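You operate a simulated robot arm through the tools that you are given. There is no shell and no other tool. Be economical: measure what you need, move in short steps, check, and stop when the job is done.

You are at the controls of a simulated two-armed robot. One attempt, no reset.

Task
Pick up the hex key from the top of the dark bench with one hand, pass it to the other hand and put it on the blue stand's tray. Stack the carton that says "TUBE 24 in" from the top of the left bench on top of the carton marked "TUBE 26 in". The order is free. Set down upright: hex key.

It is judged by the outcome, as a careful person would: the job done as asked, and still so three seconds after it is handed in. It fails if anything else is knocked over, pushed out of place, dropped, spilled or broken.

Robot
Two 7-joint arms with two-finger parallel grippers on one trunk, on a base that drives. Base frame: it is fixed to the floor where the robot stands at the start and does not move with it; the origin is under the middle of the robot, x ahead of it, y to its left, z up; the surface under the hand at the start is at about z = 860. Units: mm, degrees, N and s.
The left shoulder is at the start at [30, 119, 935], the right one opposite. With the tool pointing down near the work surface each hand reaches from about 280 to 680 mm from the robot's upright axis, wherever it stands, measured 20 degrees to its own side. Places, roughly: blue carton, grey carton [-6500, 1000, 1000]; blue stand's tray [-1300, -3100, 700]. Payload 3.43 kg a hand.
Tool frame (each hand has its own): the origin (TCP) lies between the finger pads and is the grasp point; the fingertips stand 30 mm ahead of it; z points along the fingers, y is the line along which they close. The gripper opens to 94 mm. The fingers are 28 mm wide and 10 mm thick; the gripper's body (50 by 96 mm) begins 55 mm behind the TCP.
Orientation is told as [roll, pitch, yaw] about the base's x, y, z axes, in that order, counted from this pose: with the fingers straight down and closing along the base's y, the tool's x points along the base's -x, its y along +y and its z along -z.

Tools
- The arms move only by the tool apply_moves. It takes "left_rows", "right_rows" or both (then of equal length, played together; a hand with none holds still); each is a list of rows, each a list of 7 numbers: the turn, a rotation vector about the tool's x, y, z in degrees, then the shift along the tool's x, y, z in mm, then the gripper command, from -1 (fully open) to 1 (shut), values between in proportion. In form: [[rx, ry, rz, x, y, z, gripper], ...]. A call has 1 to 20 rows; each row shifts and turns the commanded pose from where the row before left it, along the tool's axes as they then stand. A row lasts 0.2 s, in which the tool goes at most 50 mm and 8.6 degrees; a call with a longer step from one row to the next is refused whole, and so is a gripper value outside its range. A pose out of reach is approached as far as the arm can. The call stops where the force on the tool passes 40 N (or 10 N more than at its start, if that is more) or the arm is blocked; 0.2 s more then pass. Each finger travels about 72 mm/s and halts on what it meets, pressing with about 21 N; the grip force reading is that of the motor and also rises with nothing between the fingers. The clock runs only during rows and for 0.2 s after the last one: add rows that do not move to give the fingers time. It gives the time, the measured TCP pose, the force on the tool (base axes), the opening and the grip force at its end, in the units of the frame above (readings bear some noise), with the torque about the TCP (base axes, N m) and any sound that the robot's microphone picked up.
- Cameras (640 x 400 px; columns grow to the right, rows downward): "scene" is now at [39.7, -31.7, 1635.8]; the picture's right is [-0.40, -0.92, 0.00], its down [-0.72, 0.31, -0.61] and it looks along [0.56, -0.25, -0.79] (base axes); focal length 288 px, centre (320, 200). "left" rides on the left gripper at [76, -14, -102] in its tool frame; the picture's right is [0.18, 0.98, 0.00], its down [-0.75, 0.14, -0.64] and it looks along [-0.63, 0.12, 0.77] (tool axes); focal length 243 px, centre (320, 200). "right" rides on the right gripper at [76, 14, -103] in its tool frame; the picture's right is [-0.18, 0.98, 0.00], its down [-0.75, -0.14, -0.64] and it looks along [-0.63, -0.12, 0.77] (tool axes); focal length 243 px, centre (320, 200). There is no depth. A picture from a camera that has moved, and an enlarged one, comes with that camera's place and axes in the base frame and with its lens.
- snapshot(camera): a new picture of that camera. No time passes.
- move_column(by): slides the trunk up (or, below 0, down) by that many mm; the arms and the scene camera ride with it, the base frame stays. It gives what a move gives, with no picture.
- base_move(legs): drives the robot by 1 to 6 legs, each [ahead, turn to the left] in mm and degrees, along the robot's own axes; the way and the turn of a leg run together, so that a leg with both is an arc; at most 1500 mm and 180 degrees a leg. The arms and the cameras ride along, it lands a little off, and it stops where it bumps. It gives what a move gives.
- head_to(pan, tilt): turns the head with the scene camera to pan (to the left, within 143 degrees either way) and tilt (down, from -29 to 69), counted from straight ahead of the robot. It gives what a move gives.
- zoom(camera, box): a new picture of the part [left, top, right, bottom] of that camera's present view, enlarged. No time passes.
- job_done(): hands the job in; it is judged then, once.

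Go step by step. Nothing tells you exact positions but the pictures and the camera data: compare them with the known pose of the tool, close in by small moves and look again before you grip or let go. The budget is 165 turns and 122 pictures, counting those below and the enlarged ones. Unless the task says otherwise, let go and move clear before handing in, and close with one line.

The tools are called by a JSON object that holds its "op" and its "data". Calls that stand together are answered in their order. apply_moves: Moves the arms, as the interface text tells. Its arguments: {"type":"object","properties":{"left_rows":{"type":"array"},"right_rows":{"type":"array"}},"required":[]} The other tools are called the same way: move_column (by) slides the trunk up or down; base_move (legs) drives the base; head_to (pan, tilt) turns the head that bears the scene camera; snapshot (camera) takes a picture; zoom (camera, box) takes an enlarged picture of a part of a camera's view; job_done () hands the job in.

At the start:

```text
time_s: 0.0
left_position: [427.8, 38.5, 1143.7]
left_tool_rot: [0.0, 0.0, 0.0]
left_contact_force: [1.4, -0.7, -0.2]
left_wrist_torque: [0.01, 0.02, 0.03]
left_gripper_width: 93.7
left_finger_force: 0.0
right_position: [343.2, -257.7, 1172.8]
right_tool_rot: [0.0, 0.0, 0.0]
right_contact_force: [-0.4, -0.4, 1.1]
right_wrist_torque: [0.03, 0.01, 0.0]
right_gripper_width: 94.2
right_finger_force: 0.0
trunk travel left (down, up): [-200.0, 210.0]
robot x, y, heading: [-2.5, 1.0, -0.0]
head pan, tilt: [-23.5, 52.0]
```

scene: 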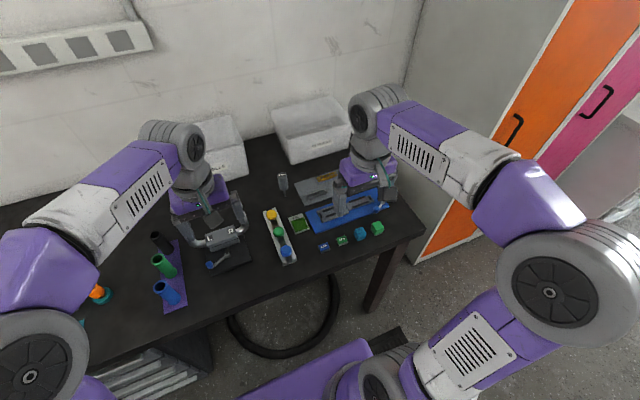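
right: 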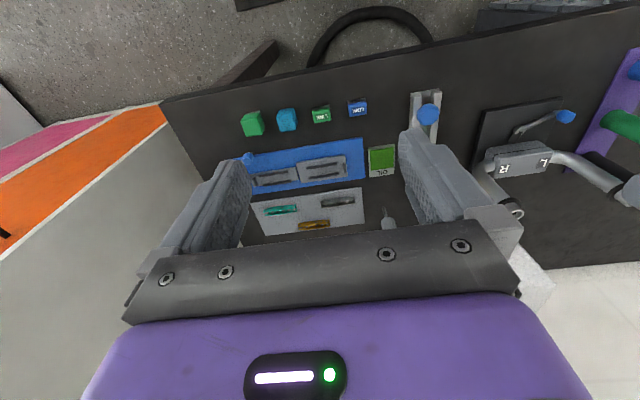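
left: 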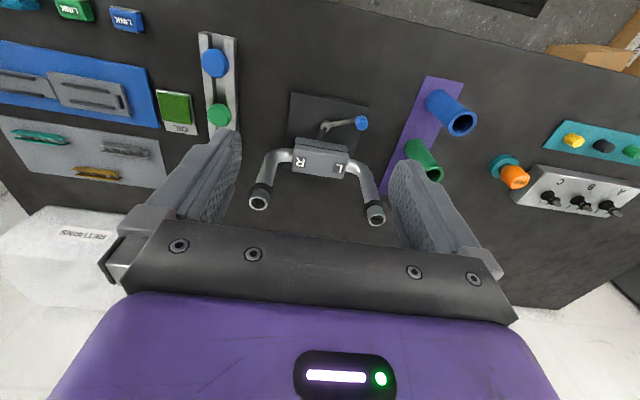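

The dark bench lies ahead with many items on it; I need to find the hex key. I'll zoom the scene.

{"op": "zoom", "data": {"camera": "scene", "box": [240, 150, 400, 250]}}

{"op": "zoom", "data": {"camera": "right", "box": [240, 80, 440, 240]}}

{"op": "zoom", "data": {"camera": "scene", "box": [80, 200, 260, 320]}}

```text
4.00 times, centred on (320, 200) of scene
camera zoom: at [39.7, -31.7, 1635.8], right [-0.4, -0.92, 0.0], down [-0.72, 0.31, -0.61], along [0.56, -0.25, -0.79], focal length 1153 px, centre (320, 200)
```

zoom: 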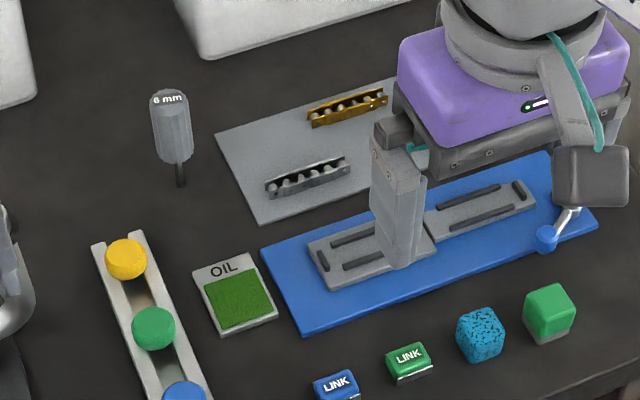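

```text
2.50 times, centred on (340, 160) of right
camera zoom: at [267.3, -243.8, 1275.1], right [0.18, 0.98, 0.0], down [0.75, -0.14, 0.64], along [0.63, -0.12, -0.77], focal length 606 px, centre (270, 300)
```

zoom: 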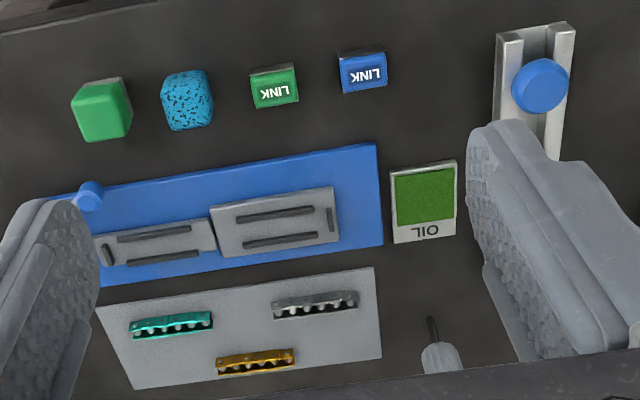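

```text
3.33 times, centred on (170, 260) of scene
camera zoom: at [39.7, -31.7, 1635.8], right [-0.4, -0.92, 0.0], down [-0.72, 0.31, -0.61], along [0.56, -0.25, -0.79], focal length 961 px, centre (820, 0)
```

zoom: 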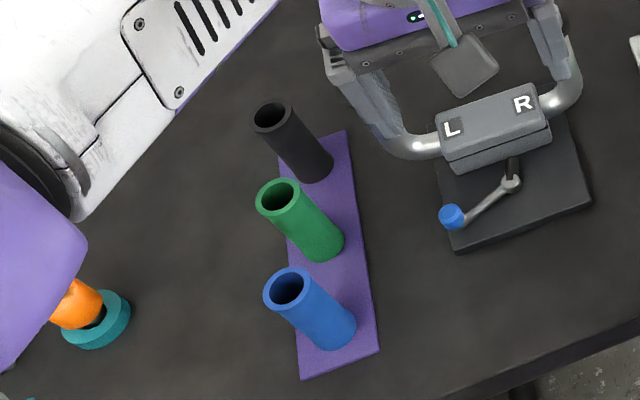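

The hex key seems to be the "6 mm" T-piece standing upright on its shaft at about (653, -171), handle roughly z 895–965. I'll tilt the right hand 45° forward and approach partway to look.

{"op": "apply_moves", "data": {"right_rows": [[0, -7.5, 0, 0, 0, 0, -1], [0, -7.5, 0, 0, 0, 0, -1], [0, -7.5, 0, 0, 0, 0, -1], [0, -7.5, 0, 0, 0, 0, -1], [0, -7.5, 0, 0, 0, 0, -1], [0, -7.5, 0, 0, 0, 0, -1], [0, 0, 0, -7, 17, 30, -1], [0, 0, 0, -7, 17, 30, -1], [0, 0, 0, -7, 17, 30, -1], [0, 0, 0, -7, 18, 30, -1], [0, 0, 0, -7, 18, 30, -1]]}}

{"op": "head_to", "data": {"pan": -14, "tilt": 50}}

{"op": "snapshot", "data": {"camera": "right"}}

{"op": "zoom", "data": {"camera": "scene", "box": [220, 120, 420, 245]}}

```text
time_s: 2.4
left_position: [430.0, 38.9, 1143.1]
left_tool_rot: [0.0, 0.1, 0.0]
left_contact_force: [-0.1, 0.8, -0.1]
left_wrist_torque: [-0.01, 0.03, -0.04]
left_gripper_width: 94.3
left_finger_force: 0.0
right_position: [476.4, -169.2, 1092.8]
right_tool_rot: [0.1, -44.9, -0.1]
right_contact_force: [0.6, -0.3, 0.7]
right_wrist_torque: [0.01, -0.03, 0.0]
right_gripper_width: 94.0
right_finger_force: 0.1
trunk travel left (down, up): [-200.0, 210.0]
robot x, y, heading: [1.0, -0.6, -0.3]
head pan, tilt: [-23.5, 52.0]
```

```text
time_s: 3.1
left_position: [428.8, 38.0, 1144.2]
left_tool_rot: [-0.1, 0.0, 0.1]
left_contact_force: [-0.1, 0.6, 0.4]
left_wrist_torque: [-0.02, -0.01, 0.0]
left_gripper_width: 93.9
left_finger_force: 0.1
right_position: [474.8, -169.3, 1093.2]
right_tool_rot: [0.0, -45.0, 0.0]
right_contact_force: [0.7, -0.4, -0.5]
right_wrist_torque: [-0.01, 0.02, 0.01]
right_gripper_width: 94.0
right_finger_force: 0.0
trunk travel left (down, up): [-200.0, 210.0]
robot x, y, heading: [-0.6, 0.8, 0.1]
head pan, tilt: [-14.0, 50.0]
```

```text
115 pictures are left
camera right: at [348.4, -156.7, 1111.5], right [0.13, 0.98, 0.13], down [0.08, -0.14, 0.99], along [0.99, -0.12, -0.1], focal length 243 px, centre (320, 200)
```

right: 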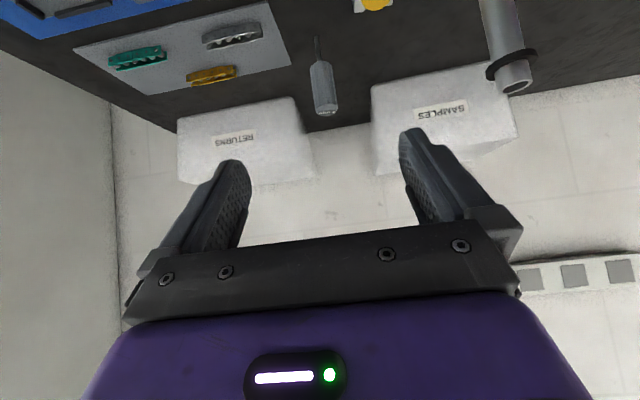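

```text
3.20 times, centred on (320, 182) of scene
camera zoom: at [45.5, -20.5, 1638.5], right [-0.24, -0.97, 0.0], down [-0.74, 0.19, -0.64], along [0.62, -0.16, -0.77], focal length 923 px, centre (320, 256)
```

zoom: 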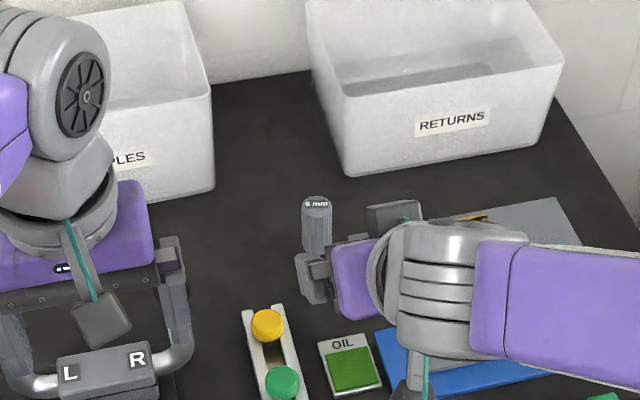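

The key is confirmed standing upright: axis at (654, -171), shaft 860–896, handle 896–968. I'll advance along the tool axis most of the way and check.

{"op": "apply_moves", "data": {"right_rows": [[0, 0, 0, 1, -1, 35, -1], [0, 0, 0, 1, -1, 35, -1], [0, 0, 0, 1, 0, 35, -1], [0, 0, 0, 2, 0, 35, -1], [0, 0, 0, 2, 0, 30, -1], [0, 0, 0, 0, 0, 0, -1]]}}

{"op": "snapshot", "data": {"camera": "right"}}

{"op": "zoom", "data": {"camera": "scene", "box": [220, 120, 420, 245]}}

```text
time_s: 4.5
left_position: [426.6, 38.8, 1143.9]
left_tool_rot: [0.0, 0.0, 0.0]
left_contact_force: [-0.4, 0.0, -0.2]
left_wrist_torque: [0.03, -0.02, 0.01]
left_gripper_width: 93.9
left_finger_force: 0.0
right_position: [589.1, -173.2, 965.6]
right_tool_rot: [0.1, -45.0, 0.0]
right_contact_force: [-0.3, -0.6, 1.2]
right_wrist_torque: [-0.02, 0.0, 0.02]
right_gripper_width: 94.1
right_finger_force: 0.1
trunk travel left (down, up): [-200.0, 210.0]
robot x, y, heading: [1.6, 0.5, 0.1]
head pan, tilt: [-14.0, 50.0]
```

```text
113 pictures are left
camera right: at [462.1, -159.5, 983.1], right [0.13, 0.98, 0.13], down [0.08, -0.14, 0.99], along [0.99, -0.12, -0.1], focal length 243 px, centre (320, 200)
```

right: 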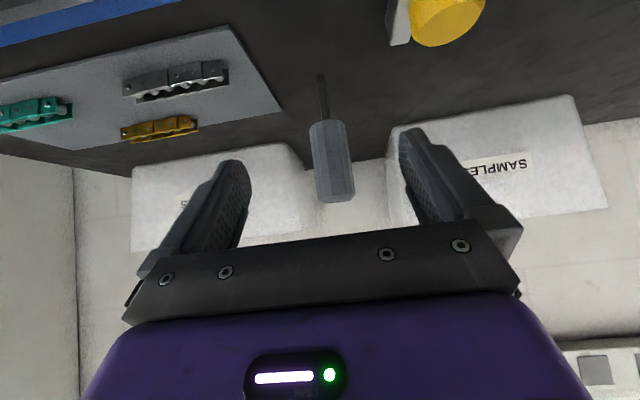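

```text
3.20 times, centred on (320, 182) of scene
camera zoom: at [45.1, -20.2, 1638.6], right [-0.24, -0.97, 0.0], down [-0.74, 0.19, -0.64], along [0.62, -0.16, -0.77], focal length 923 px, centre (320, 256)
```

zoom: 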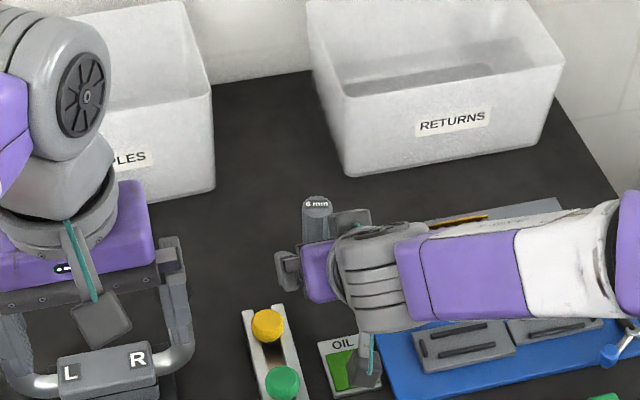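

The key is nicely between the fingers' planes; I'll finish the approach and close.

{"op": "apply_moves", "data": {"right_rows": [[0, 0, 0, -1, 1, 20, -1], [0, 0, 0, -1, 1, 20, -1], [0, 0, 0, 0, 1, 20, -1], [0, 0, 0, 0, 0, 18, -1], [0, 0, 0, 0, 0, 0, -1]]}}

{"op": "snapshot", "data": {"camera": "right"}}

```text
time_s: 5.7
left_position: [428.2, 38.6, 1144.3]
left_tool_rot: [0.0, 0.0, 0.1]
left_contact_force: [0.6, 0.7, -0.4]
left_wrist_torque: [0.01, -0.02, 0.02]
left_gripper_width: 94.0
left_finger_force: 0.1
right_position: [646.1, -170.0, 912.9]
right_tool_rot: [0.0, -45.0, 0.0]
right_contact_force: [0.2, -0.5, -0.1]
right_wrist_torque: [-0.01, 0.0, 0.0]
right_gripper_width: 94.1
right_finger_force: 0.1
trunk travel left (down, up): [-200.0, 210.0]
robot x, y, heading: [-0.3, -1.3, 0.2]
head pan, tilt: [-14.0, 50.0]
```

```text
111 pictures are left
camera right: at [519.1, -155.6, 930.4], right [0.13, 0.98, 0.13], down [0.08, -0.14, 0.99], along [0.99, -0.12, -0.1], focal length 243 px, centre (320, 200)
```

right: 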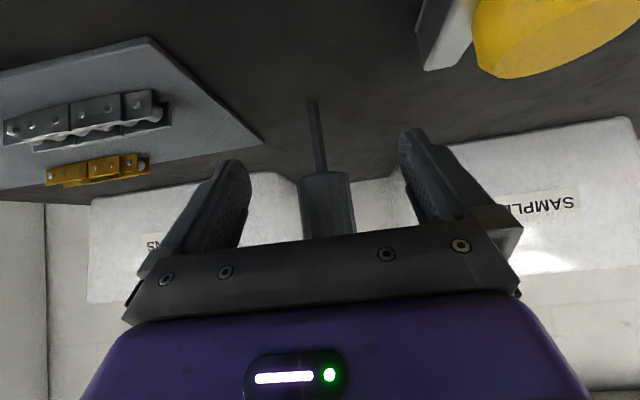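

{"op": "apply_moves", "data": {"right_rows": [[0, 0, 0, 0, 1.5, 0, -0.5], [0, 0, 0, 0, 0, 0, -0.2], [0, 0, 0, 0, 0, 0, 0.1], [0, 0, 0, 0, 0, 0, 0.4], [0, 0, 0, 0, 0, 0, 1], [0, 0, 0, 0, 0, 0, 1], [0, 0, 0, 0, 0, 0, 1]]}}

{"op": "snapshot", "data": {"camera": "right"}}

```text
time_s: 7.3
left_position: [428.8, 38.7, 1143.3]
left_tool_rot: [-0.1, 0.0, 0.0]
left_contact_force: [-0.6, -0.5, 0.2]
left_wrist_torque: [-0.02, 0.04, 0.01]
left_gripper_width: 94.1
left_finger_force: 0.1
right_position: [646.0, -167.7, 911.1]
right_tool_rot: [0.1, -45.0, -0.1]
right_contact_force: [-0.2, 0.8, 0.5]
right_wrist_torque: [-0.01, -0.01, 0.01]
right_gripper_width: 32.9
right_finger_force: 20.7
trunk travel left (down, up): [-200.0, 210.0]
robot x, y, heading: [-1.4, 1.7, -0.0]
head pan, tilt: [-14.0, 50.0]
```

```text
110 pictures are left
camera right: at [519.4, -154.0, 930.2], right [0.13, 0.98, 0.13], down [0.08, -0.14, 0.99], along [0.99, -0.12, -0.1], focal length 243 px, centre (320, 200)
```

right: 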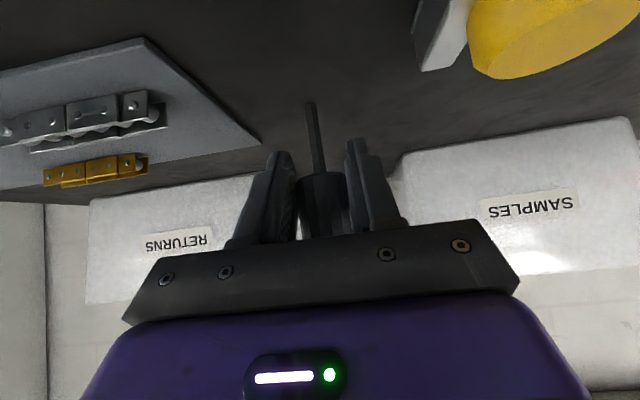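

Gripped at 33 mm. Lifting straight up, then back.

{"op": "apply_moves", "data": {"right_rows": [[0, 0, 0, -7, 0, -7, 1], [0, 0, 0, -21.2, 0, -21.2, 1], [0, 0, 0, -21.2, 0, -21.2, 1], [0, 0, 0, -21.2, 0, -21.2, 1], [0, 0, 0, -21.2, 0, -21.2, 1], [0, 0, 0, -21.2, 0, -21.2, 1], [0, 0, 0, -21.2, 0, -21.2, 1], [0, 0, 0, 0, 0, -30, 1], [0, 0, 0, 0, 0, -30, 1], [0, 0, 0, 17, 0, -17, 1], [0, 0, 0, 21.2, 0, -21.2, 1], [0, 0, 0, 21.2, 0, -21.2, 1], [0, 0, 0, 21.2, 0, -21.2, 1]]}}

{"op": "snapshot", "data": {"camera": "right"}}

{"op": "snapshot", "data": {"camera": "scene"}}

```text
time_s: 10.1
left_position: [428.0, 38.1, 1143.5]
left_tool_rot: [0.0, -0.1, -0.1]
left_contact_force: [0.2, -0.2, -0.9]
left_wrist_torque: [0.02, -0.03, 0.03]
left_gripper_width: 94.0
left_finger_force: 0.1
right_position: [486.9, -169.7, 1143.5]
right_tool_rot: [0.0, -45.1, 0.0]
right_contact_force: [-0.4, -0.5, -0.5]
right_wrist_torque: [0.0, -0.01, 0.0]
right_gripper_width: 32.6
right_finger_force: 20.9
trunk travel left (down, up): [-200.0, 210.0]
robot x, y, heading: [1.9, 0.7, 0.1]
head pan, tilt: [-14.0, 50.0]
```

```text
109 pictures are left
camera right: at [361.7, -155.5, 1162.1], right [0.13, 0.98, 0.13], down [0.08, -0.14, 0.99], along [0.99, -0.12, -0.09], focal length 243 px, centre (320, 200)
```

right: 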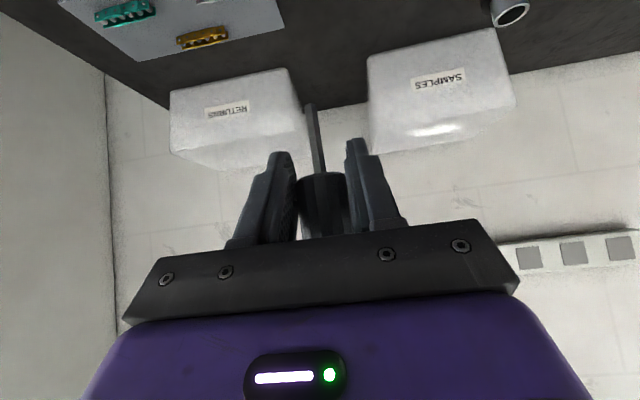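

```text
108 pictures are left
camera scene: at [44.4, -20.5, 1638.6], right [-0.24, -0.97, 0.0], down [-0.74, 0.19, -0.64], along [0.62, -0.16, -0.77], focal length 288 px, centre (320, 200)
```

scene: 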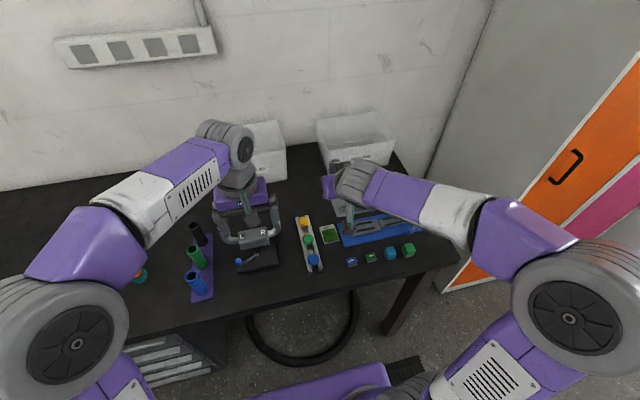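

Key lifted upright. Now I turn the right hand to point left (+y) and the left hand's camera away from it, so the left hand can take the handle top from above.

{"op": "apply_moves", "data": {"right_rows": [[-5.3, 0, -5.3, 0, 0, 0, 1], [-5.3, 0, -5.3, 0, 0, 0, 1], [-5.3, 0, -5.3, 0, 0, 0, 1], [-5.3, 0, -5.3, 0, 0, 0, 1], [-5.3, 0, -5.3, 0, 0, 0, 1], [-5.3, 0, -5.3, 0, 0, 0, 1], [-5.3, 0, -5.3, 0, 0, 0, 1], [-5.3, 0, -5.3, 0, 0, 0, 1], [-5.3, 0, -5.3, 0, 0, 0, 1], [-5.3, 0, -5.3, 0, 0, 0, 1], [-5.3, 0, -5.3, 0, 0, 0, 1], [-5.3, 0, -5.3, 0, 0, 0, 1]], "left_rows": [[0, 0, 7.5, 0, 0, -5, -1], [0, 0, 7.5, 0, 0, -5, -1], [0, 0, 7.5, 0, 0, -5, -1], [0, 0, 7.5, 0, 0, -5, -1], [0, 0, 7.5, 0, 0, -5, -1], [0, 0, 7.5, 0, 0, -5, -1], [0, 0, 7.5, 0, 0, -5, -1], [0, 0, 7.5, 0, 0, -5, -1], [0, 0, 7.5, 0, 0, -5, -1], [0, 0, 7.5, 0, 0, -5, -1], [0, 0, 7.5, 0, 0, -5, -1], [0, 0, 7.5, 0, 0, -5, -1]]}}

{"op": "snapshot", "data": {"camera": "scene"}}

{"op": "snapshot", "data": {"camera": "left"}}

```text
time_s: 12.7
left_position: [428.4, 37.1, 1204.7]
left_tool_rot: [0.0, 0.1, -90.3]
left_contact_force: [0.0, 0.7, 0.9]
left_wrist_torque: [0.03, -0.02, -0.03]
left_gripper_width: 94.2
left_finger_force: 0.1
right_position: [490.0, -168.1, 1144.3]
right_tool_rot: [0.1, -45.0, 90.0]
right_contact_force: [0.3, 0.5, -0.8]
right_wrist_torque: [-0.01, 0.01, 0.04]
right_gripper_width: 32.4
right_finger_force: 21.3
trunk travel left (down, up): [-200.0, 210.0]
robot x, y, heading: [-0.0, -0.0, 0.1]
head pan, tilt: [-14.0, 50.0]
```

```text
107 pictures are left
camera scene: at [46.3, -20.4, 1638.5], right [-0.24, -0.97, 0.0], down [-0.74, 0.19, -0.64], along [0.62, -0.16, -0.77], focal length 288 px, centre (320, 200)
```

scene: 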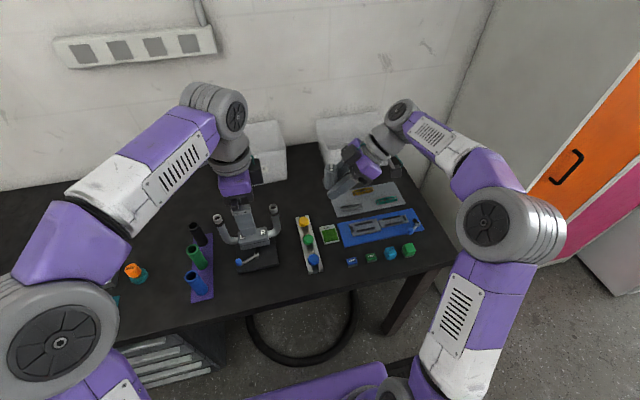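

```text
106 pictures are left
camera left: at [414.4, 112.3, 1306.6], right [0.98, 0.18, 0.0], down [0.14, -0.75, 0.64], along [0.12, -0.63, -0.77], focal length 243 px, centre (320, 200)
```

left: 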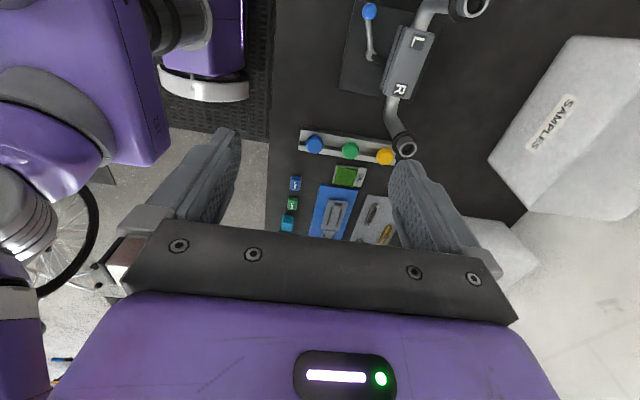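

{"op": "apply_moves", "data": {"right_rows": [[0, 0, 0, 14.1, 0, 14.1, 1], [0, 0, 0, 14.1, 0, 14.1, 1], [0, 0, 0, 14.1, 0, 14.1, 1], [0, 0, 0, 0, 0, 0, 1], [0, 0, 0, 0, 0, 0, 1], [0, 0, 0, 0, 0, 0, 1], [0, 0, 0, 0, 0, 0, 1], [0, 0, 0, 0, 0, 0, 1]], "left_rows": [[0, 0, 0, 0, 10, 0, -1], [0, 0, 0, 0, 10, 0, -1], [0, 0, 0, -30, 10, 0, -1], [0, 0, 0, -30, 10, 0, -1], [0, 0, 0, -30, 10, 0, -1], [0, 0, 0, -30, 12, 0, -1], [0, 0, 0, -20, 0, 0, -1], [0, 0, 0, 0, 0, 0, -1]]}}

{"op": "snapshot", "data": {"camera": "left"}}

{"op": "zoom", "data": {"camera": "scene", "box": [180, 80, 460, 255]}}

```text
time_s: 14.5
left_position: [488.7, -97.4, 1200.8]
left_tool_rot: [-0.1, 0.0, -90.0]
left_contact_force: [0.5, -0.4, -0.4]
left_wrist_torque: [-0.02, 0.02, 0.0]
left_gripper_width: 93.7
left_finger_force: 0.1
left hand out of reach, approached as far as the arm can: row 7
right_position: [489.5, -168.2, 1085.7]
right_tool_rot: [0.0, -45.0, 89.9]
right_contact_force: [0.0, -0.2, -0.6]
right_wrist_torque: [0.01, -0.05, -0.01]
right_gripper_width: 32.1
right_finger_force: 20.7
trunk travel left (down, up): [-200.0, 210.0]
robot x, y, heading: [1.1, -3.9, 0.1]
head pan, tilt: [-14.0, 50.0]
```

```text
105 pictures are left
camera left: at [474.6, -24.2, 1303.3], right [0.98, 0.18, 0.0], down [0.14, -0.75, 0.64], along [0.12, -0.63, -0.77], focal length 243 px, centre (320, 200)
```

left: 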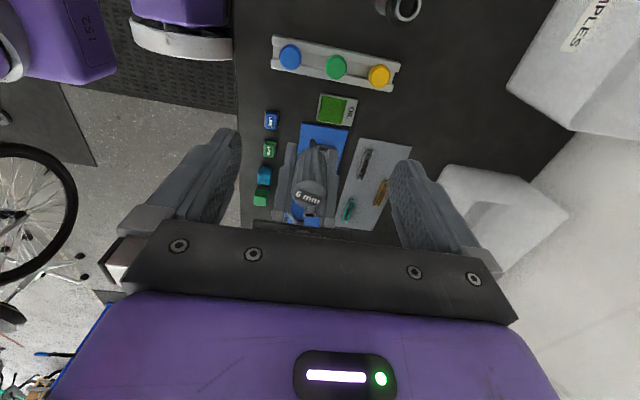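

```text
2.29 times, centred on (320, 168) of scene
camera zoom: at [46.1, -20.3, 1638.5], right [-0.24, -0.97, 0.0], down [-0.74, 0.19, -0.64], along [0.62, -0.16, -0.77], focal length 659 px, centre (320, 274)
```

zoom: 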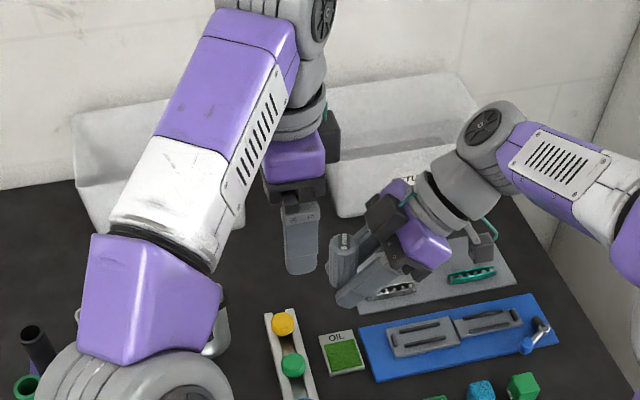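

The left arm is near its reach limit there, so I'll shift the exchange closer and to the left.

{"op": "apply_moves", "data": {"left_rows": [[0, 0, 0, 15, -20, 0, -1], [0, 0, 0, 15, -20, 0, -1], [0, 0, 0, 0, -18, 0, -1], [0, 0, 0, 0, 0, 0, -1], [0, 0, 0, 0, 0, 0, -1], [0, 0, 0, 0, 0, 0, -1]], "right_rows": [[0, 0, 0, 0, 20, 0, 1], [0, 0, 0, 0, 20, 0, 1], [0, 0, 0, 0, 20, 0, 1], [0, 0, 0, -16.5, 0, 16.5, 1], [0, 0, 0, -16.5, 0, 16.5, 1], [0, 0, 0, -16.5, 0, 16.5, 1]]}}

{"op": "snapshot", "data": {"camera": "left"}}

```text
time_s: 15.9
left_position: [428.0, -68.9, 1200.1]
left_tool_rot: [0.0, 0.0, -90.0]
left_contact_force: [0.0, 0.5, 0.5]
left_wrist_torque: [-0.02, 0.02, -0.01]
left_gripper_width: 93.9
left_finger_force: 0.0
right_position: [429.0, -96.3, 1085.6]
right_tool_rot: [0.1, -45.0, 90.0]
right_contact_force: [0.2, 0.1, -1.5]
right_wrist_torque: [-0.02, 0.0, -0.02]
right_gripper_width: 32.3
right_finger_force: 21.3
trunk travel left (down, up): [-200.0, 210.0]
robot x, y, heading: [0.1, -3.1, -0.2]
head pan, tilt: [-14.0, 50.0]
```

```text
103 pictures are left
camera left: at [414.0, 5.5, 1303.1], right [0.98, 0.18, 0.0], down [0.14, -0.75, 0.64], along [0.12, -0.63, -0.77], focal length 243 px, centre (320, 200)
```

left: 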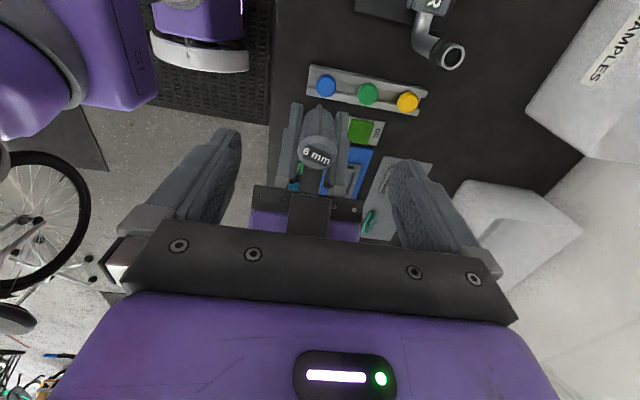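

Key top is at about (428, -86, 1142). Lowering the left hand over it.

{"op": "apply_moves", "data": {"left_rows": [[0, 0, 0, -13, 0, 0, -1], [0, 0, 0, 0, 0, 20, -1], [0, 0, 0, 0, 0, 20, -1], [0, 0, 0, 0, 0, 19, -1], [0, 0, 0, 0, 0, 0, -1]]}}

{"op": "snapshot", "data": {"camera": "left"}}

{"op": "zoom", "data": {"camera": "scene", "box": [220, 120, 420, 245]}}

{"op": "snapshot", "data": {"camera": "right"}}

```text
time_s: 17.1
left_position: [428.1, -83.1, 1141.2]
left_tool_rot: [-0.1, 0.0, -90.0]
left_contact_force: [-0.1, -0.5, 0.8]
left_wrist_torque: [-0.04, -0.02, 0.01]
left_gripper_width: 94.3
left_finger_force: 0.1
right_position: [428.6, -98.4, 1086.1]
right_tool_rot: [-0.1, -45.1, 89.9]
right_contact_force: [-0.1, 0.1, -0.9]
right_wrist_torque: [-0.01, 0.01, 0.03]
right_gripper_width: 32.1
right_finger_force: 21.1
trunk travel left (down, up): [-200.0, 210.0]
robot x, y, heading: [0.7, -1.5, 0.2]
head pan, tilt: [-14.0, 50.0]
```

```text
102 pictures are left
camera left: at [414.5, -8.6, 1243.8], right [0.98, 0.18, 0.0], down [0.14, -0.75, 0.64], along [0.12, -0.63, -0.77], focal length 243 px, centre (320, 200)
```

left: 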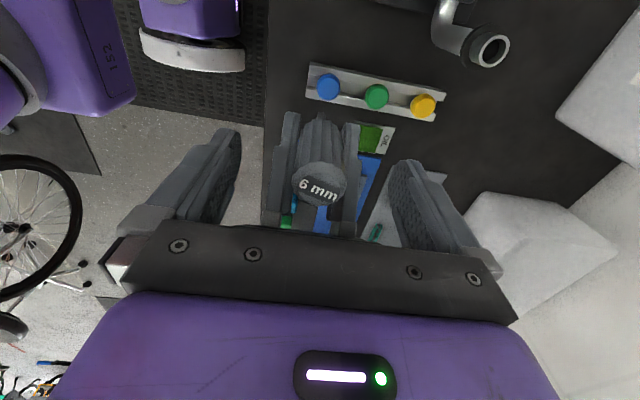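

```text
3.20 times, centred on (320, 182) of scene
camera zoom: at [45.6, -20.4, 1638.6], right [-0.24, -0.97, 0.0], down [-0.74, 0.19, -0.64], along [0.62, -0.16, -0.77], focal length 923 px, centre (320, 256)
```

zoom: 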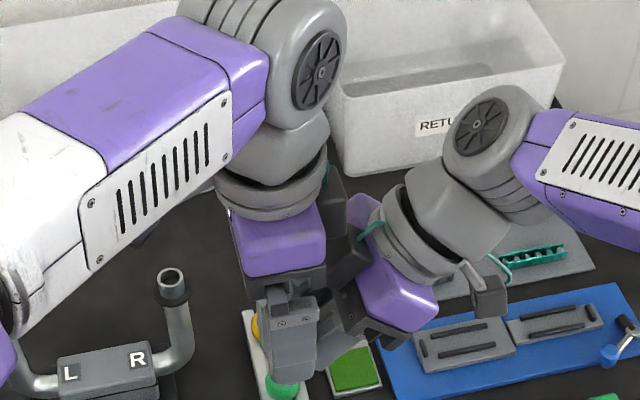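

```text
100 pictures are left
camera right: at [414.6, -224.3, 1103.6], right [-0.98, 0.13, 0.13], down [0.14, 0.08, 0.99], along [0.12, 0.99, -0.1], focal length 243 px, centre (320, 200)
```

right: 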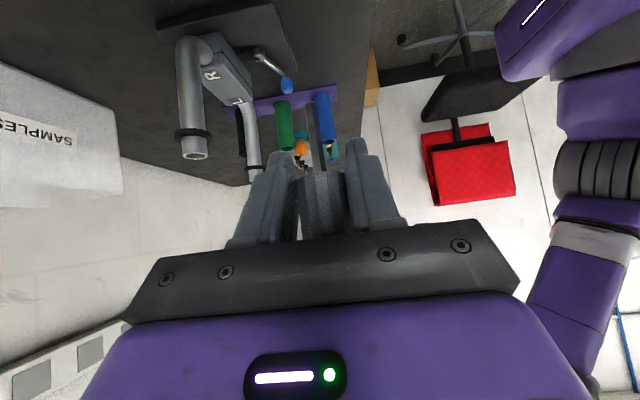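

Aligned. Closing the left hand on the handle top, then opening the right.

{"op": "apply_moves", "data": {"left_rows": [[0, 0, 0, 0, 0, 0, -0.5], [0, 0, 0, 0, 0, 0, -0.2], [0, 0, 0, 0, 0, 0, 0.1], [0, 0, 0, 0, 0, 0, 0.4], [0, 0, 0, 0, 0, 0, 1], [0, 0, 0, 0, 0, 0, 1], [0, 0, 0, 0, 0, 0, 1]]}}

{"op": "snapshot", "data": {"camera": "left"}}

```text
time_s: 18.7
left_position: [427.2, -82.0, 1141.0]
left_tool_rot: [0.0, 0.0, -90.0]
left_contact_force: [1.4, 1.1, 0.5]
left_wrist_torque: [-0.06, -0.13, -0.14]
left_gripper_width: 28.9
left_finger_force: 20.4
right_position: [429.0, -97.9, 1085.9]
right_tool_rot: [0.0, -45.1, 90.0]
right_contact_force: [-0.7, -0.5, 0.1]
right_wrist_torque: [0.04, 0.09, 0.12]
right_gripper_width: 31.9
right_finger_force: 21.0
trunk travel left (down, up): [-200.0, 210.0]
robot x, y, heading: [1.6, -0.3, -0.1]
head pan, tilt: [-14.0, 50.0]
```

```text
99 pictures are left
camera left: at [414.6, -8.5, 1244.0], right [0.98, 0.18, 0.0], down [0.14, -0.75, 0.64], along [0.12, -0.63, -0.77], focal length 243 px, centre (320, 200)
```

left: 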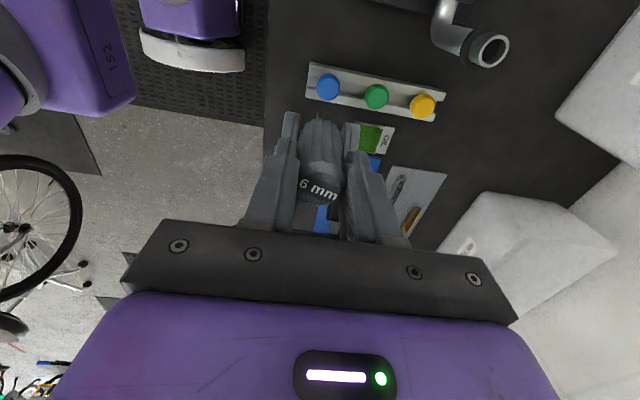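

{"op": "apply_moves", "data": {"right_rows": [[0, 0, 0, 0, 0, 0, 0.2], [0, 0, 0, 0, 0, 0, -0.3], [0, 0, 0, 0, 0, 0, -1], [0, 0, 0, 0, 0, 0, -1], [0, 0, 0, 0, 0, 0, -1]]}}

{"op": "apply_moves", "data": {"right_rows": [[0, 0, 0, 0, 0, -15, -1], [0, 0, 0, 0, 0, -25, -1], [0, 0, 0, 0, 0, -25, -1], [0, 0, 0, 0, 0, -25, -1], [0, 0, 0, 0, 0, -25, -1], [0, 0, 0, 20, 0, -25, -1], [0, 0, 0, 20, 0, -20, -1]]}}

{"op": "snapshot", "data": {"camera": "right"}}

{"op": "snapshot", "data": {"camera": "left"}}

```text
time_s: 19.9
left_position: [428.3, -82.6, 1141.3]
left_tool_rot: [0.0, 0.0, -90.0]
left_contact_force: [0.1, 0.0, 0.4]
left_wrist_torque: [-0.01, 0.0, 0.01]
left_gripper_width: 29.1
left_finger_force: 20.8
right_position: [428.7, -97.9, 1085.9]
right_tool_rot: [0.0, -45.0, 90.0]
right_contact_force: [0.4, -0.7, 1.2]
right_wrist_torque: [-0.01, 0.01, 0.03]
right_gripper_width: 94.2
right_finger_force: 0.1
trunk travel left (down, up): [-200.0, 210.0]
robot x, y, heading: [-2.8, -0.2, -0.2]
head pan, tilt: [-14.0, 50.0]
```

```text
time_s: 21.5
left_position: [428.8, -83.3, 1142.2]
left_tool_rot: [0.0, 0.1, -90.1]
left_contact_force: [0.8, 0.2, 0.3]
left_wrist_torque: [0.01, 0.01, 0.0]
left_gripper_width: 28.8
left_finger_force: 21.1
right_position: [429.6, -240.3, 1169.6]
right_tool_rot: [-0.1, -45.0, 89.9]
right_contact_force: [0.3, 0.0, 0.0]
right_wrist_torque: [-0.06, -0.01, 0.02]
right_gripper_width: 94.0
right_finger_force: 0.0
trunk travel left (down, up): [-200.0, 210.0]
robot x, y, heading: [1.2, -0.6, -0.1]
head pan, tilt: [-14.0, 50.0]
```

```text
98 pictures are left
camera right: at [414.8, -366.9, 1187.6], right [-0.98, 0.13, 0.13], down [0.14, 0.08, 0.99], along [0.12, 0.99, -0.1], focal length 243 px, centre (320, 200)
```

right: 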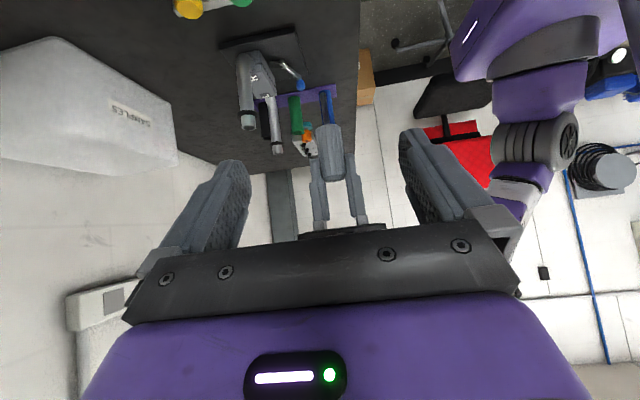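

```text
97 pictures are left
camera left: at [414.5, -8.9, 1244.0], right [0.98, 0.18, 0.0], down [0.14, -0.75, 0.64], along [0.12, -0.63, -0.77], focal length 243 px, centre (320, 200)
```

left: 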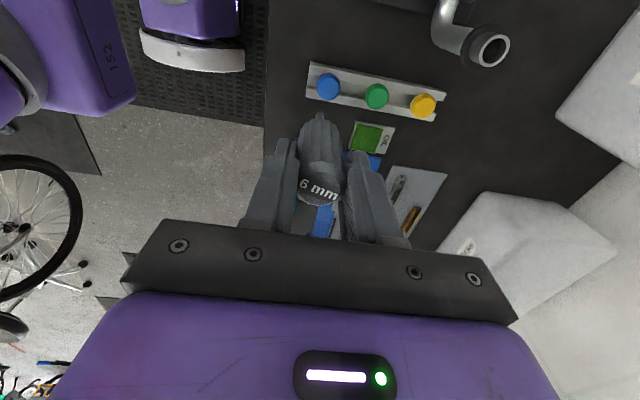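

The left hand holds the key. Checking its tilt in the grip from the right camera.

{"op": "zoom", "data": {"camera": "right", "box": [264, 70, 392, 240]}}

{"op": "zoom", "data": {"camera": "scene", "box": [240, 150, 400, 280]}}

```text
2.35 times, centred on (328, 155) of right
camera zoom: at [414.8, -366.9, 1187.6], right [-0.98, 0.13, 0.13], down [0.14, 0.08, 0.99], along [0.12, 0.99, -0.1], focal length 571 px, centre (301, 306)
```

zoom: 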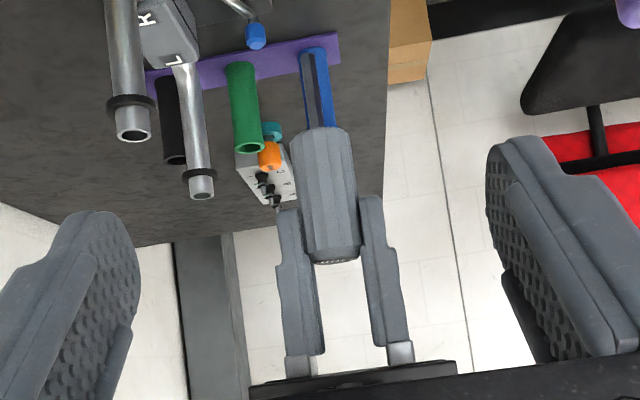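

```text
3.08 times, centred on (320, 215) of scene
camera zoom: at [45.7, -20.8, 1638.5], right [-0.24, -0.97, 0.0], down [-0.74, 0.19, -0.64], along [0.62, -0.16, -0.77], focal length 887 px, centre (320, 154)
```

zoom: 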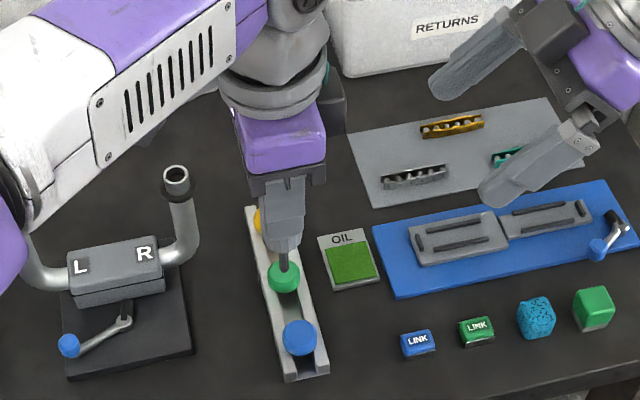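

The key is upright in the left hand. Before driving, I look around behind for obstacles and the stand.

{"op": "head_to", "data": {"pan": -135, "tilt": 15}}

{"op": "snapshot", "data": {"camera": "scene"}}

{"op": "head_to", "data": {"pan": 140, "tilt": 15}}

{"op": "snapshot", "data": {"camera": "scene"}}

```text
time_s: 23.5
left_position: [429.0, -82.2, 1139.5]
left_tool_rot: [0.0, 0.0, -90.0]
left_contact_force: [0.5, -0.1, 0.1]
left_wrist_torque: [-0.03, 0.0, 0.04]
left_gripper_width: 28.7
left_finger_force: 20.9
right_position: [430.3, -239.4, 1169.5]
right_tool_rot: [0.1, -45.0, 89.9]
right_contact_force: [-0.5, 0.7, -0.5]
right_wrist_torque: [0.0, -0.01, 0.01]
right_gripper_width: 94.2
right_finger_force: 0.0
trunk travel left (down, up): [-200.0, 210.0]
robot x, y, heading: [-1.7, -2.4, -0.0]
head pan, tilt: [-135.0, 15.0]
```

```text
94 pictures are left
camera scene: at [-95.1, -67.8, 1692.3], right [-0.71, 0.71, 0.0], down [0.18, 0.18, -0.97], along [-0.68, -0.68, -0.26], focal length 288 px, centre (320, 200)
```

scene: 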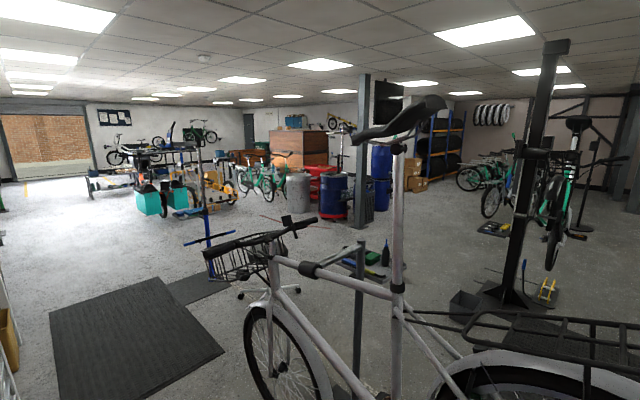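

```text
time_s: 27.3
left_position: [428.4, -82.3, 1141.1]
left_tool_rot: [-0.1, -0.1, -90.0]
left_contact_force: [-0.2, -0.3, 0.1]
left_wrist_torque: [-0.01, -0.02, 0.03]
left_gripper_width: 28.9
left_finger_force: 20.6
right_position: [429.5, -240.4, 1168.9]
right_tool_rot: [-0.1, -45.0, 89.8]
right_contact_force: [0.5, 0.6, 0.6]
right_wrist_torque: [0.0, 0.0, 0.0]
right_gripper_width: 93.9
right_finger_force: 0.2
trunk travel left (down, up): [-200.0, 210.0]
robot x, y, heading: [-0.0, 0.3, 0.1]
head pan, tilt: [140.0, 15.0]
```

```text
93 pictures are left
camera scene: at [-100.6, 58.4, 1692.3], right [0.64, 0.77, 0.0], down [0.2, -0.17, -0.97], along [-0.74, 0.62, -0.26], focal length 288 px, centre (320, 200)
```

scene: 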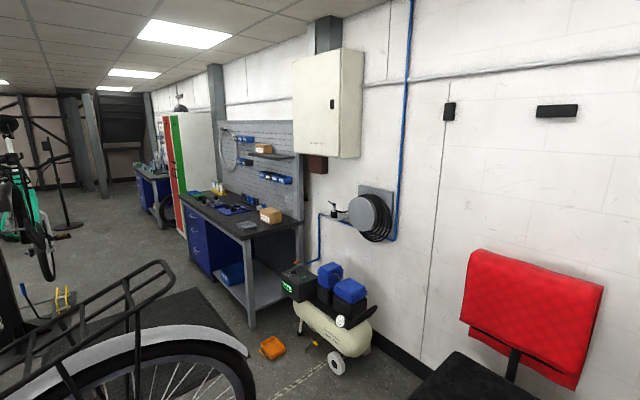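

A bike on a stand is behind me; the blue stand lies to my right-rear. I check the right side for a path.

{"op": "head_to", "data": {"pan": -90, "tilt": 30}}

{"op": "snapshot", "data": {"camera": "scene"}}

{"op": "head_to", "data": {"pan": -143, "tilt": 40}}

{"op": "snapshot", "data": {"camera": "scene"}}

```text
time_s: 30.6
left_position: [428.0, -82.1, 1141.0]
left_tool_rot: [0.0, 0.1, -89.9]
left_contact_force: [0.1, 0.5, -0.3]
left_wrist_torque: [-0.02, -0.02, 0.03]
left_gripper_width: 29.0
left_finger_force: 20.9
right_position: [430.5, -238.6, 1169.4]
right_tool_rot: [0.1, -45.0, 89.9]
right_contact_force: [0.2, -0.1, -0.2]
right_wrist_torque: [0.0, -0.04, 0.02]
right_gripper_width: 93.9
right_finger_force: 0.1
trunk travel left (down, up): [-200.0, 210.0]
robot x, y, heading: [-1.1, -1.4, -0.0]
head pan, tilt: [-90.0, 30.0]
```

```text
92 pictures are left
camera scene: at [-29.0, -92.2, 1668.1], right [-1.0, 0.0, 0.0], down [0.0, 0.5, -0.87], along [0.0, -0.87, -0.5], focal length 288 px, centre (320, 200)
```

scene: 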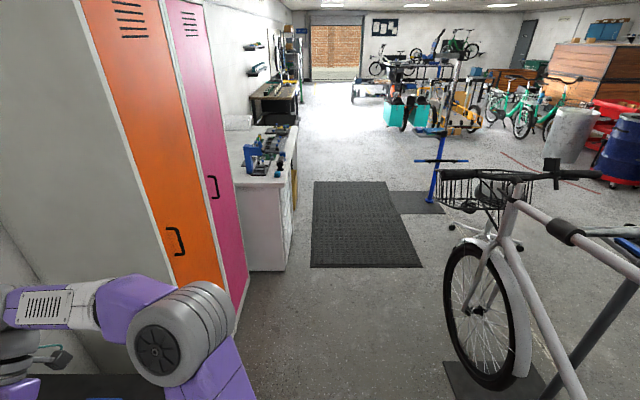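

```text
time_s: 31.8
left_position: [429.2, -82.4, 1141.6]
left_tool_rot: [0.0, 0.1, -90.0]
left_contact_force: [-0.3, 0.3, -0.6]
left_wrist_torque: [0.0, -0.02, -0.01]
left_gripper_width: 29.0
left_finger_force: 21.4
right_position: [428.9, -239.6, 1170.3]
right_tool_rot: [0.0, -45.1, 89.9]
right_contact_force: [0.1, 0.1, -0.8]
right_wrist_torque: [-0.01, 0.02, 0.0]
right_gripper_width: 94.0
right_finger_force: 0.0
trunk travel left (down, up): [-200.0, 210.0]
robot x, y, heading: [1.5, -0.9, -0.1]
head pan, tilt: [-143.0, 40.0]
```

```text
91 pictures are left
camera scene: at [-96.9, -52.9, 1652.7], right [-0.6, 0.8, 0.0], down [0.51, 0.39, -0.77], along [-0.61, -0.46, -0.64], focal length 288 px, centre (320, 200)
```

scene: 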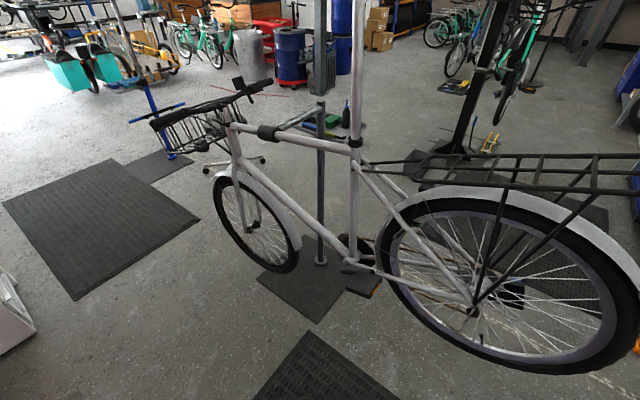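

{"op": "head_to", "data": {"pan": -112, "tilt": 22}}

{"op": "zoom", "data": {"camera": "scene", "box": [240, 100, 400, 240]}}

```text
time_s: 32.8
left_position: [429.2, -83.0, 1140.4]
left_tool_rot: [0.0, 0.0, -90.1]
left_contact_force: [-0.5, 0.9, 0.6]
left_wrist_torque: [-0.03, -0.01, 0.04]
left_gripper_width: 29.0
left_finger_force: 20.9
right_position: [430.1, -239.9, 1169.3]
right_tool_rot: [-0.1, -45.0, 89.9]
right_contact_force: [0.3, 0.2, -0.2]
right_wrist_torque: [0.01, 0.0, 0.04]
right_gripper_width: 94.0
right_finger_force: 0.1
trunk travel left (down, up): [-200.0, 210.0]
robot x, y, heading: [-0.1, 1.8, -0.2]
head pan, tilt: [-112.0, 22.0]
```

```text
2.86 times, centred on (320, 170) of scene
camera zoom: at [-63.9, -87.8, 1680.8], right [-0.93, 0.38, 0.0], down [0.14, 0.35, -0.93], along [-0.35, -0.86, -0.38], focal length 824 px, centre (320, 286)
```

zoom: 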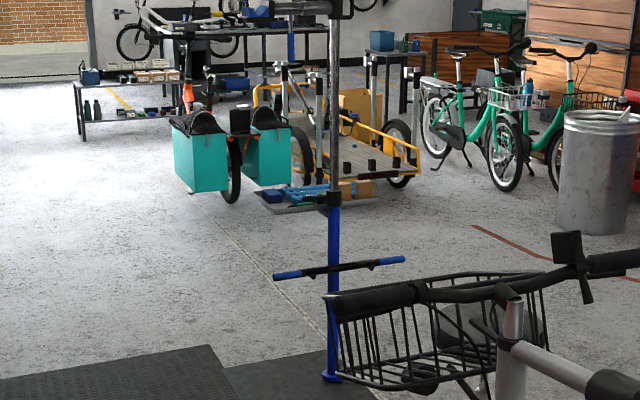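

The blue pole stand has a grey tray at about (-1250, -3200), reachable from its +x side. I back up slightly, turn right and look down the corridor.

{"op": "base_move", "data": {"legs": [[-120, 0], [0, -90]]}}

{"op": "head_to", "data": {"pan": 0, "tilt": 35}}

{"op": "snapshot", "data": {"camera": "scene"}}

```text
time_s: 37.8
left_position: [-197.8, -429.9, 1141.3]
left_tool_rot: [0.0, 0.0, -179.3]
left_contact_force: [-0.4, -0.2, -0.2]
left_wrist_torque: [-0.02, 0.0, -0.02]
left_gripper_width: 28.8
left_finger_force: 21.0
right_position: [-355.2, -431.9, 1168.5]
right_tool_rot: [0.0, -45.0, 0.6]
right_contact_force: [0.3, 0.3, -0.1]
right_wrist_torque: [0.03, -0.03, -0.01]
right_gripper_width: 93.9
right_finger_force: 0.1
trunk travel left (down, up): [-200.0, 210.0]
robot x, y, heading: [-115.6, 0.5, -89.5]
head pan, tilt: [-112.0, 22.0]
```

```text
time_s: 39.7
left_position: [-197.5, -429.4, 1141.4]
left_tool_rot: [0.0, 0.0, -179.3]
left_contact_force: [0.5, -0.4, 0.0]
left_wrist_torque: [-0.05, 0.03, -0.02]
left_gripper_width: 28.6
left_finger_force: 20.7
right_position: [-355.2, -432.8, 1169.2]
right_tool_rot: [0.0, -45.0, 0.8]
right_contact_force: [-0.6, 0.2, 0.2]
right_wrist_torque: [-0.01, 0.01, 0.01]
right_gripper_width: 93.8
right_finger_force: 0.0
trunk travel left (down, up): [-200.0, 210.0]
robot x, y, heading: [-118.9, 2.0, -89.5]
head pan, tilt: [0.0, 35.0]
```

```text
89 pictures are left
camera scene: at [-119.4, -59.8, 1660.3], right [-1.0, -0.01, 0.0], down [-0.01, 0.57, -0.82], along [0.01, -0.82, -0.57], focal length 288 px, centre (320, 200)
```

scene: 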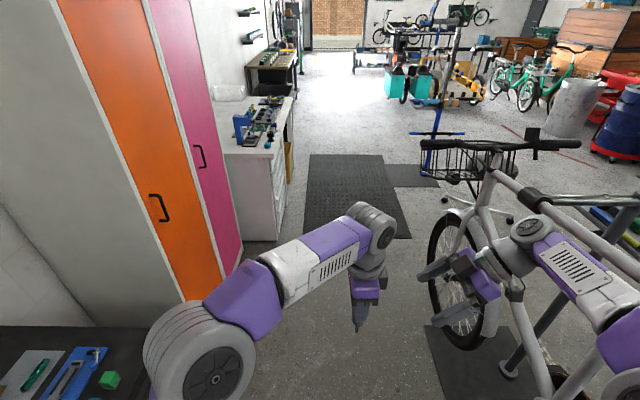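

I raise the trunk so the elbows clear the bike's handlebar, then drive down the corridor with a slight right bias.

{"op": "move_column", "data": {"by": 200}}

{"op": "base_move", "data": {"legs": [[0, -3.5], [1000, 0]]}}

{"op": "snapshot", "data": {"camera": "scene"}}

```text
time_s: 41.9
left_position: [-198.6, -428.7, 1340.5]
left_tool_rot: [-0.1, 0.0, -179.3]
left_contact_force: [0.9, 0.1, -0.6]
left_wrist_torque: [-0.02, 0.01, 0.01]
left_gripper_width: 29.0
left_finger_force: 20.7
right_position: [-354.9, -432.2, 1368.6]
right_tool_rot: [0.1, -45.0, 0.7]
right_contact_force: [-0.3, -0.8, 0.6]
right_wrist_torque: [-0.01, 0.02, 0.0]
right_gripper_width: 94.2
right_finger_force: 0.0
trunk travel left (down, up): [-400.0, 10.0]
robot x, y, heading: [-121.2, 3.4, -89.4]
head pan, tilt: [0.0, 35.0]
```

```text
time_s: 47.4
left_position: [-262.7, -1407.2, 1341.1]
left_tool_rot: [0.0, 0.0, 177.7]
left_contact_force: [0.1, 0.8, -0.8]
left_wrist_torque: [-0.02, -0.01, 0.02]
left_gripper_width: 29.0
left_finger_force: 21.5
right_position: [-418.9, -1402.6, 1370.1]
right_tool_rot: [0.0, -45.0, -2.3]
right_contact_force: [0.7, 0.5, -0.8]
right_wrist_torque: [0.01, 0.01, 0.0]
right_gripper_width: 94.1
right_finger_force: 0.2
trunk travel left (down, up): [-400.0, 10.0]
robot x, y, heading: [-161.5, -983.6, -92.1]
head pan, tilt: [0.0, 35.0]
```

```text
88 pictures are left
camera scene: at [-164.8, -1042.8, 1860.3], right [-1.0, 0.04, 0.0], down [0.02, 0.57, -0.82], along [-0.03, -0.82, -0.57], focal length 288 px, centre (320, 200)
```

scene: 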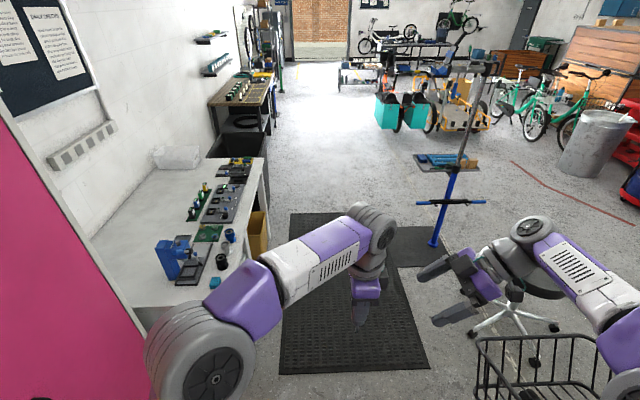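

Path is clear; I continue toward a spot on the +x side of the tray.

{"op": "base_move", "data": {"legs": [[0, -7], [1250, 0], [1050, 0]]}}

{"op": "base_move", "data": {"legs": [[0, -80]]}}

{"op": "snapshot", "data": {"camera": "scene"}}

```text
time_s: 56.5
left_position: [-588.1, -2954.1, 1353.7]
left_tool_rot: [1.3, -0.4, 169.2]
left_contact_force: [-0.5, -0.6, -0.1]
left_wrist_torque: [0.0, -0.01, 0.02]
left_gripper_width: 28.9
left_finger_force: 21.5
right_position: [-744.0, -2907.5, 1369.6]
right_tool_rot: [3.2, -44.5, -12.3]
right_contact_force: [0.4, 0.6, -0.5]
right_wrist_torque: [0.01, 0.01, -0.01]
right_gripper_width: 94.0
right_finger_force: 0.1
trunk travel left (down, up): [-400.0, 10.0]
robot x, y, heading: [-434.4, -2575.0, -101.3]
head pan, tilt: [0.0, 35.0]
stopped in leg 3: the robot was blocked; the commanded pose is now the measured one
```

```text
time_s: 60.4
left_position: [-859.1, -2480.8, 1342.8]
left_tool_rot: [0.1, -0.2, 88.0]
left_contact_force: [0.8, 0.4, -0.9]
left_wrist_torque: [0.01, 0.02, 0.03]
left_gripper_width: 28.9
left_finger_force: 21.5
right_position: [-843.6, -2322.1, 1359.6]
right_tool_rot: [4.5, -44.9, -94.3]
right_contact_force: [-0.2, -0.4, -0.2]
right_wrist_torque: [-0.02, -0.03, 0.02]
right_gripper_width: 93.8
right_finger_force: 0.1
trunk travel left (down, up): [-400.0, 10.0]
robot x, y, heading: [-435.3, -2581.4, 178.0]
head pan, tilt: [0.0, 35.0]
```

```text
87 pictures are left
camera scene: at [-493.2, -2576.6, 1860.3], right [0.04, 1.0, 0.0], down [0.57, -0.02, -0.82], along [-0.82, 0.03, -0.57], focal length 288 px, centre (320, 200)
```

scene: 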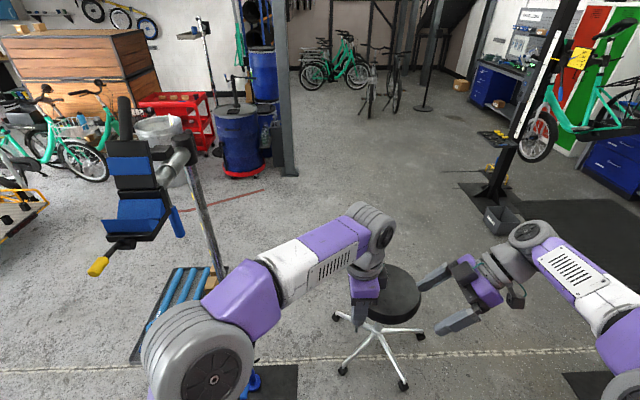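

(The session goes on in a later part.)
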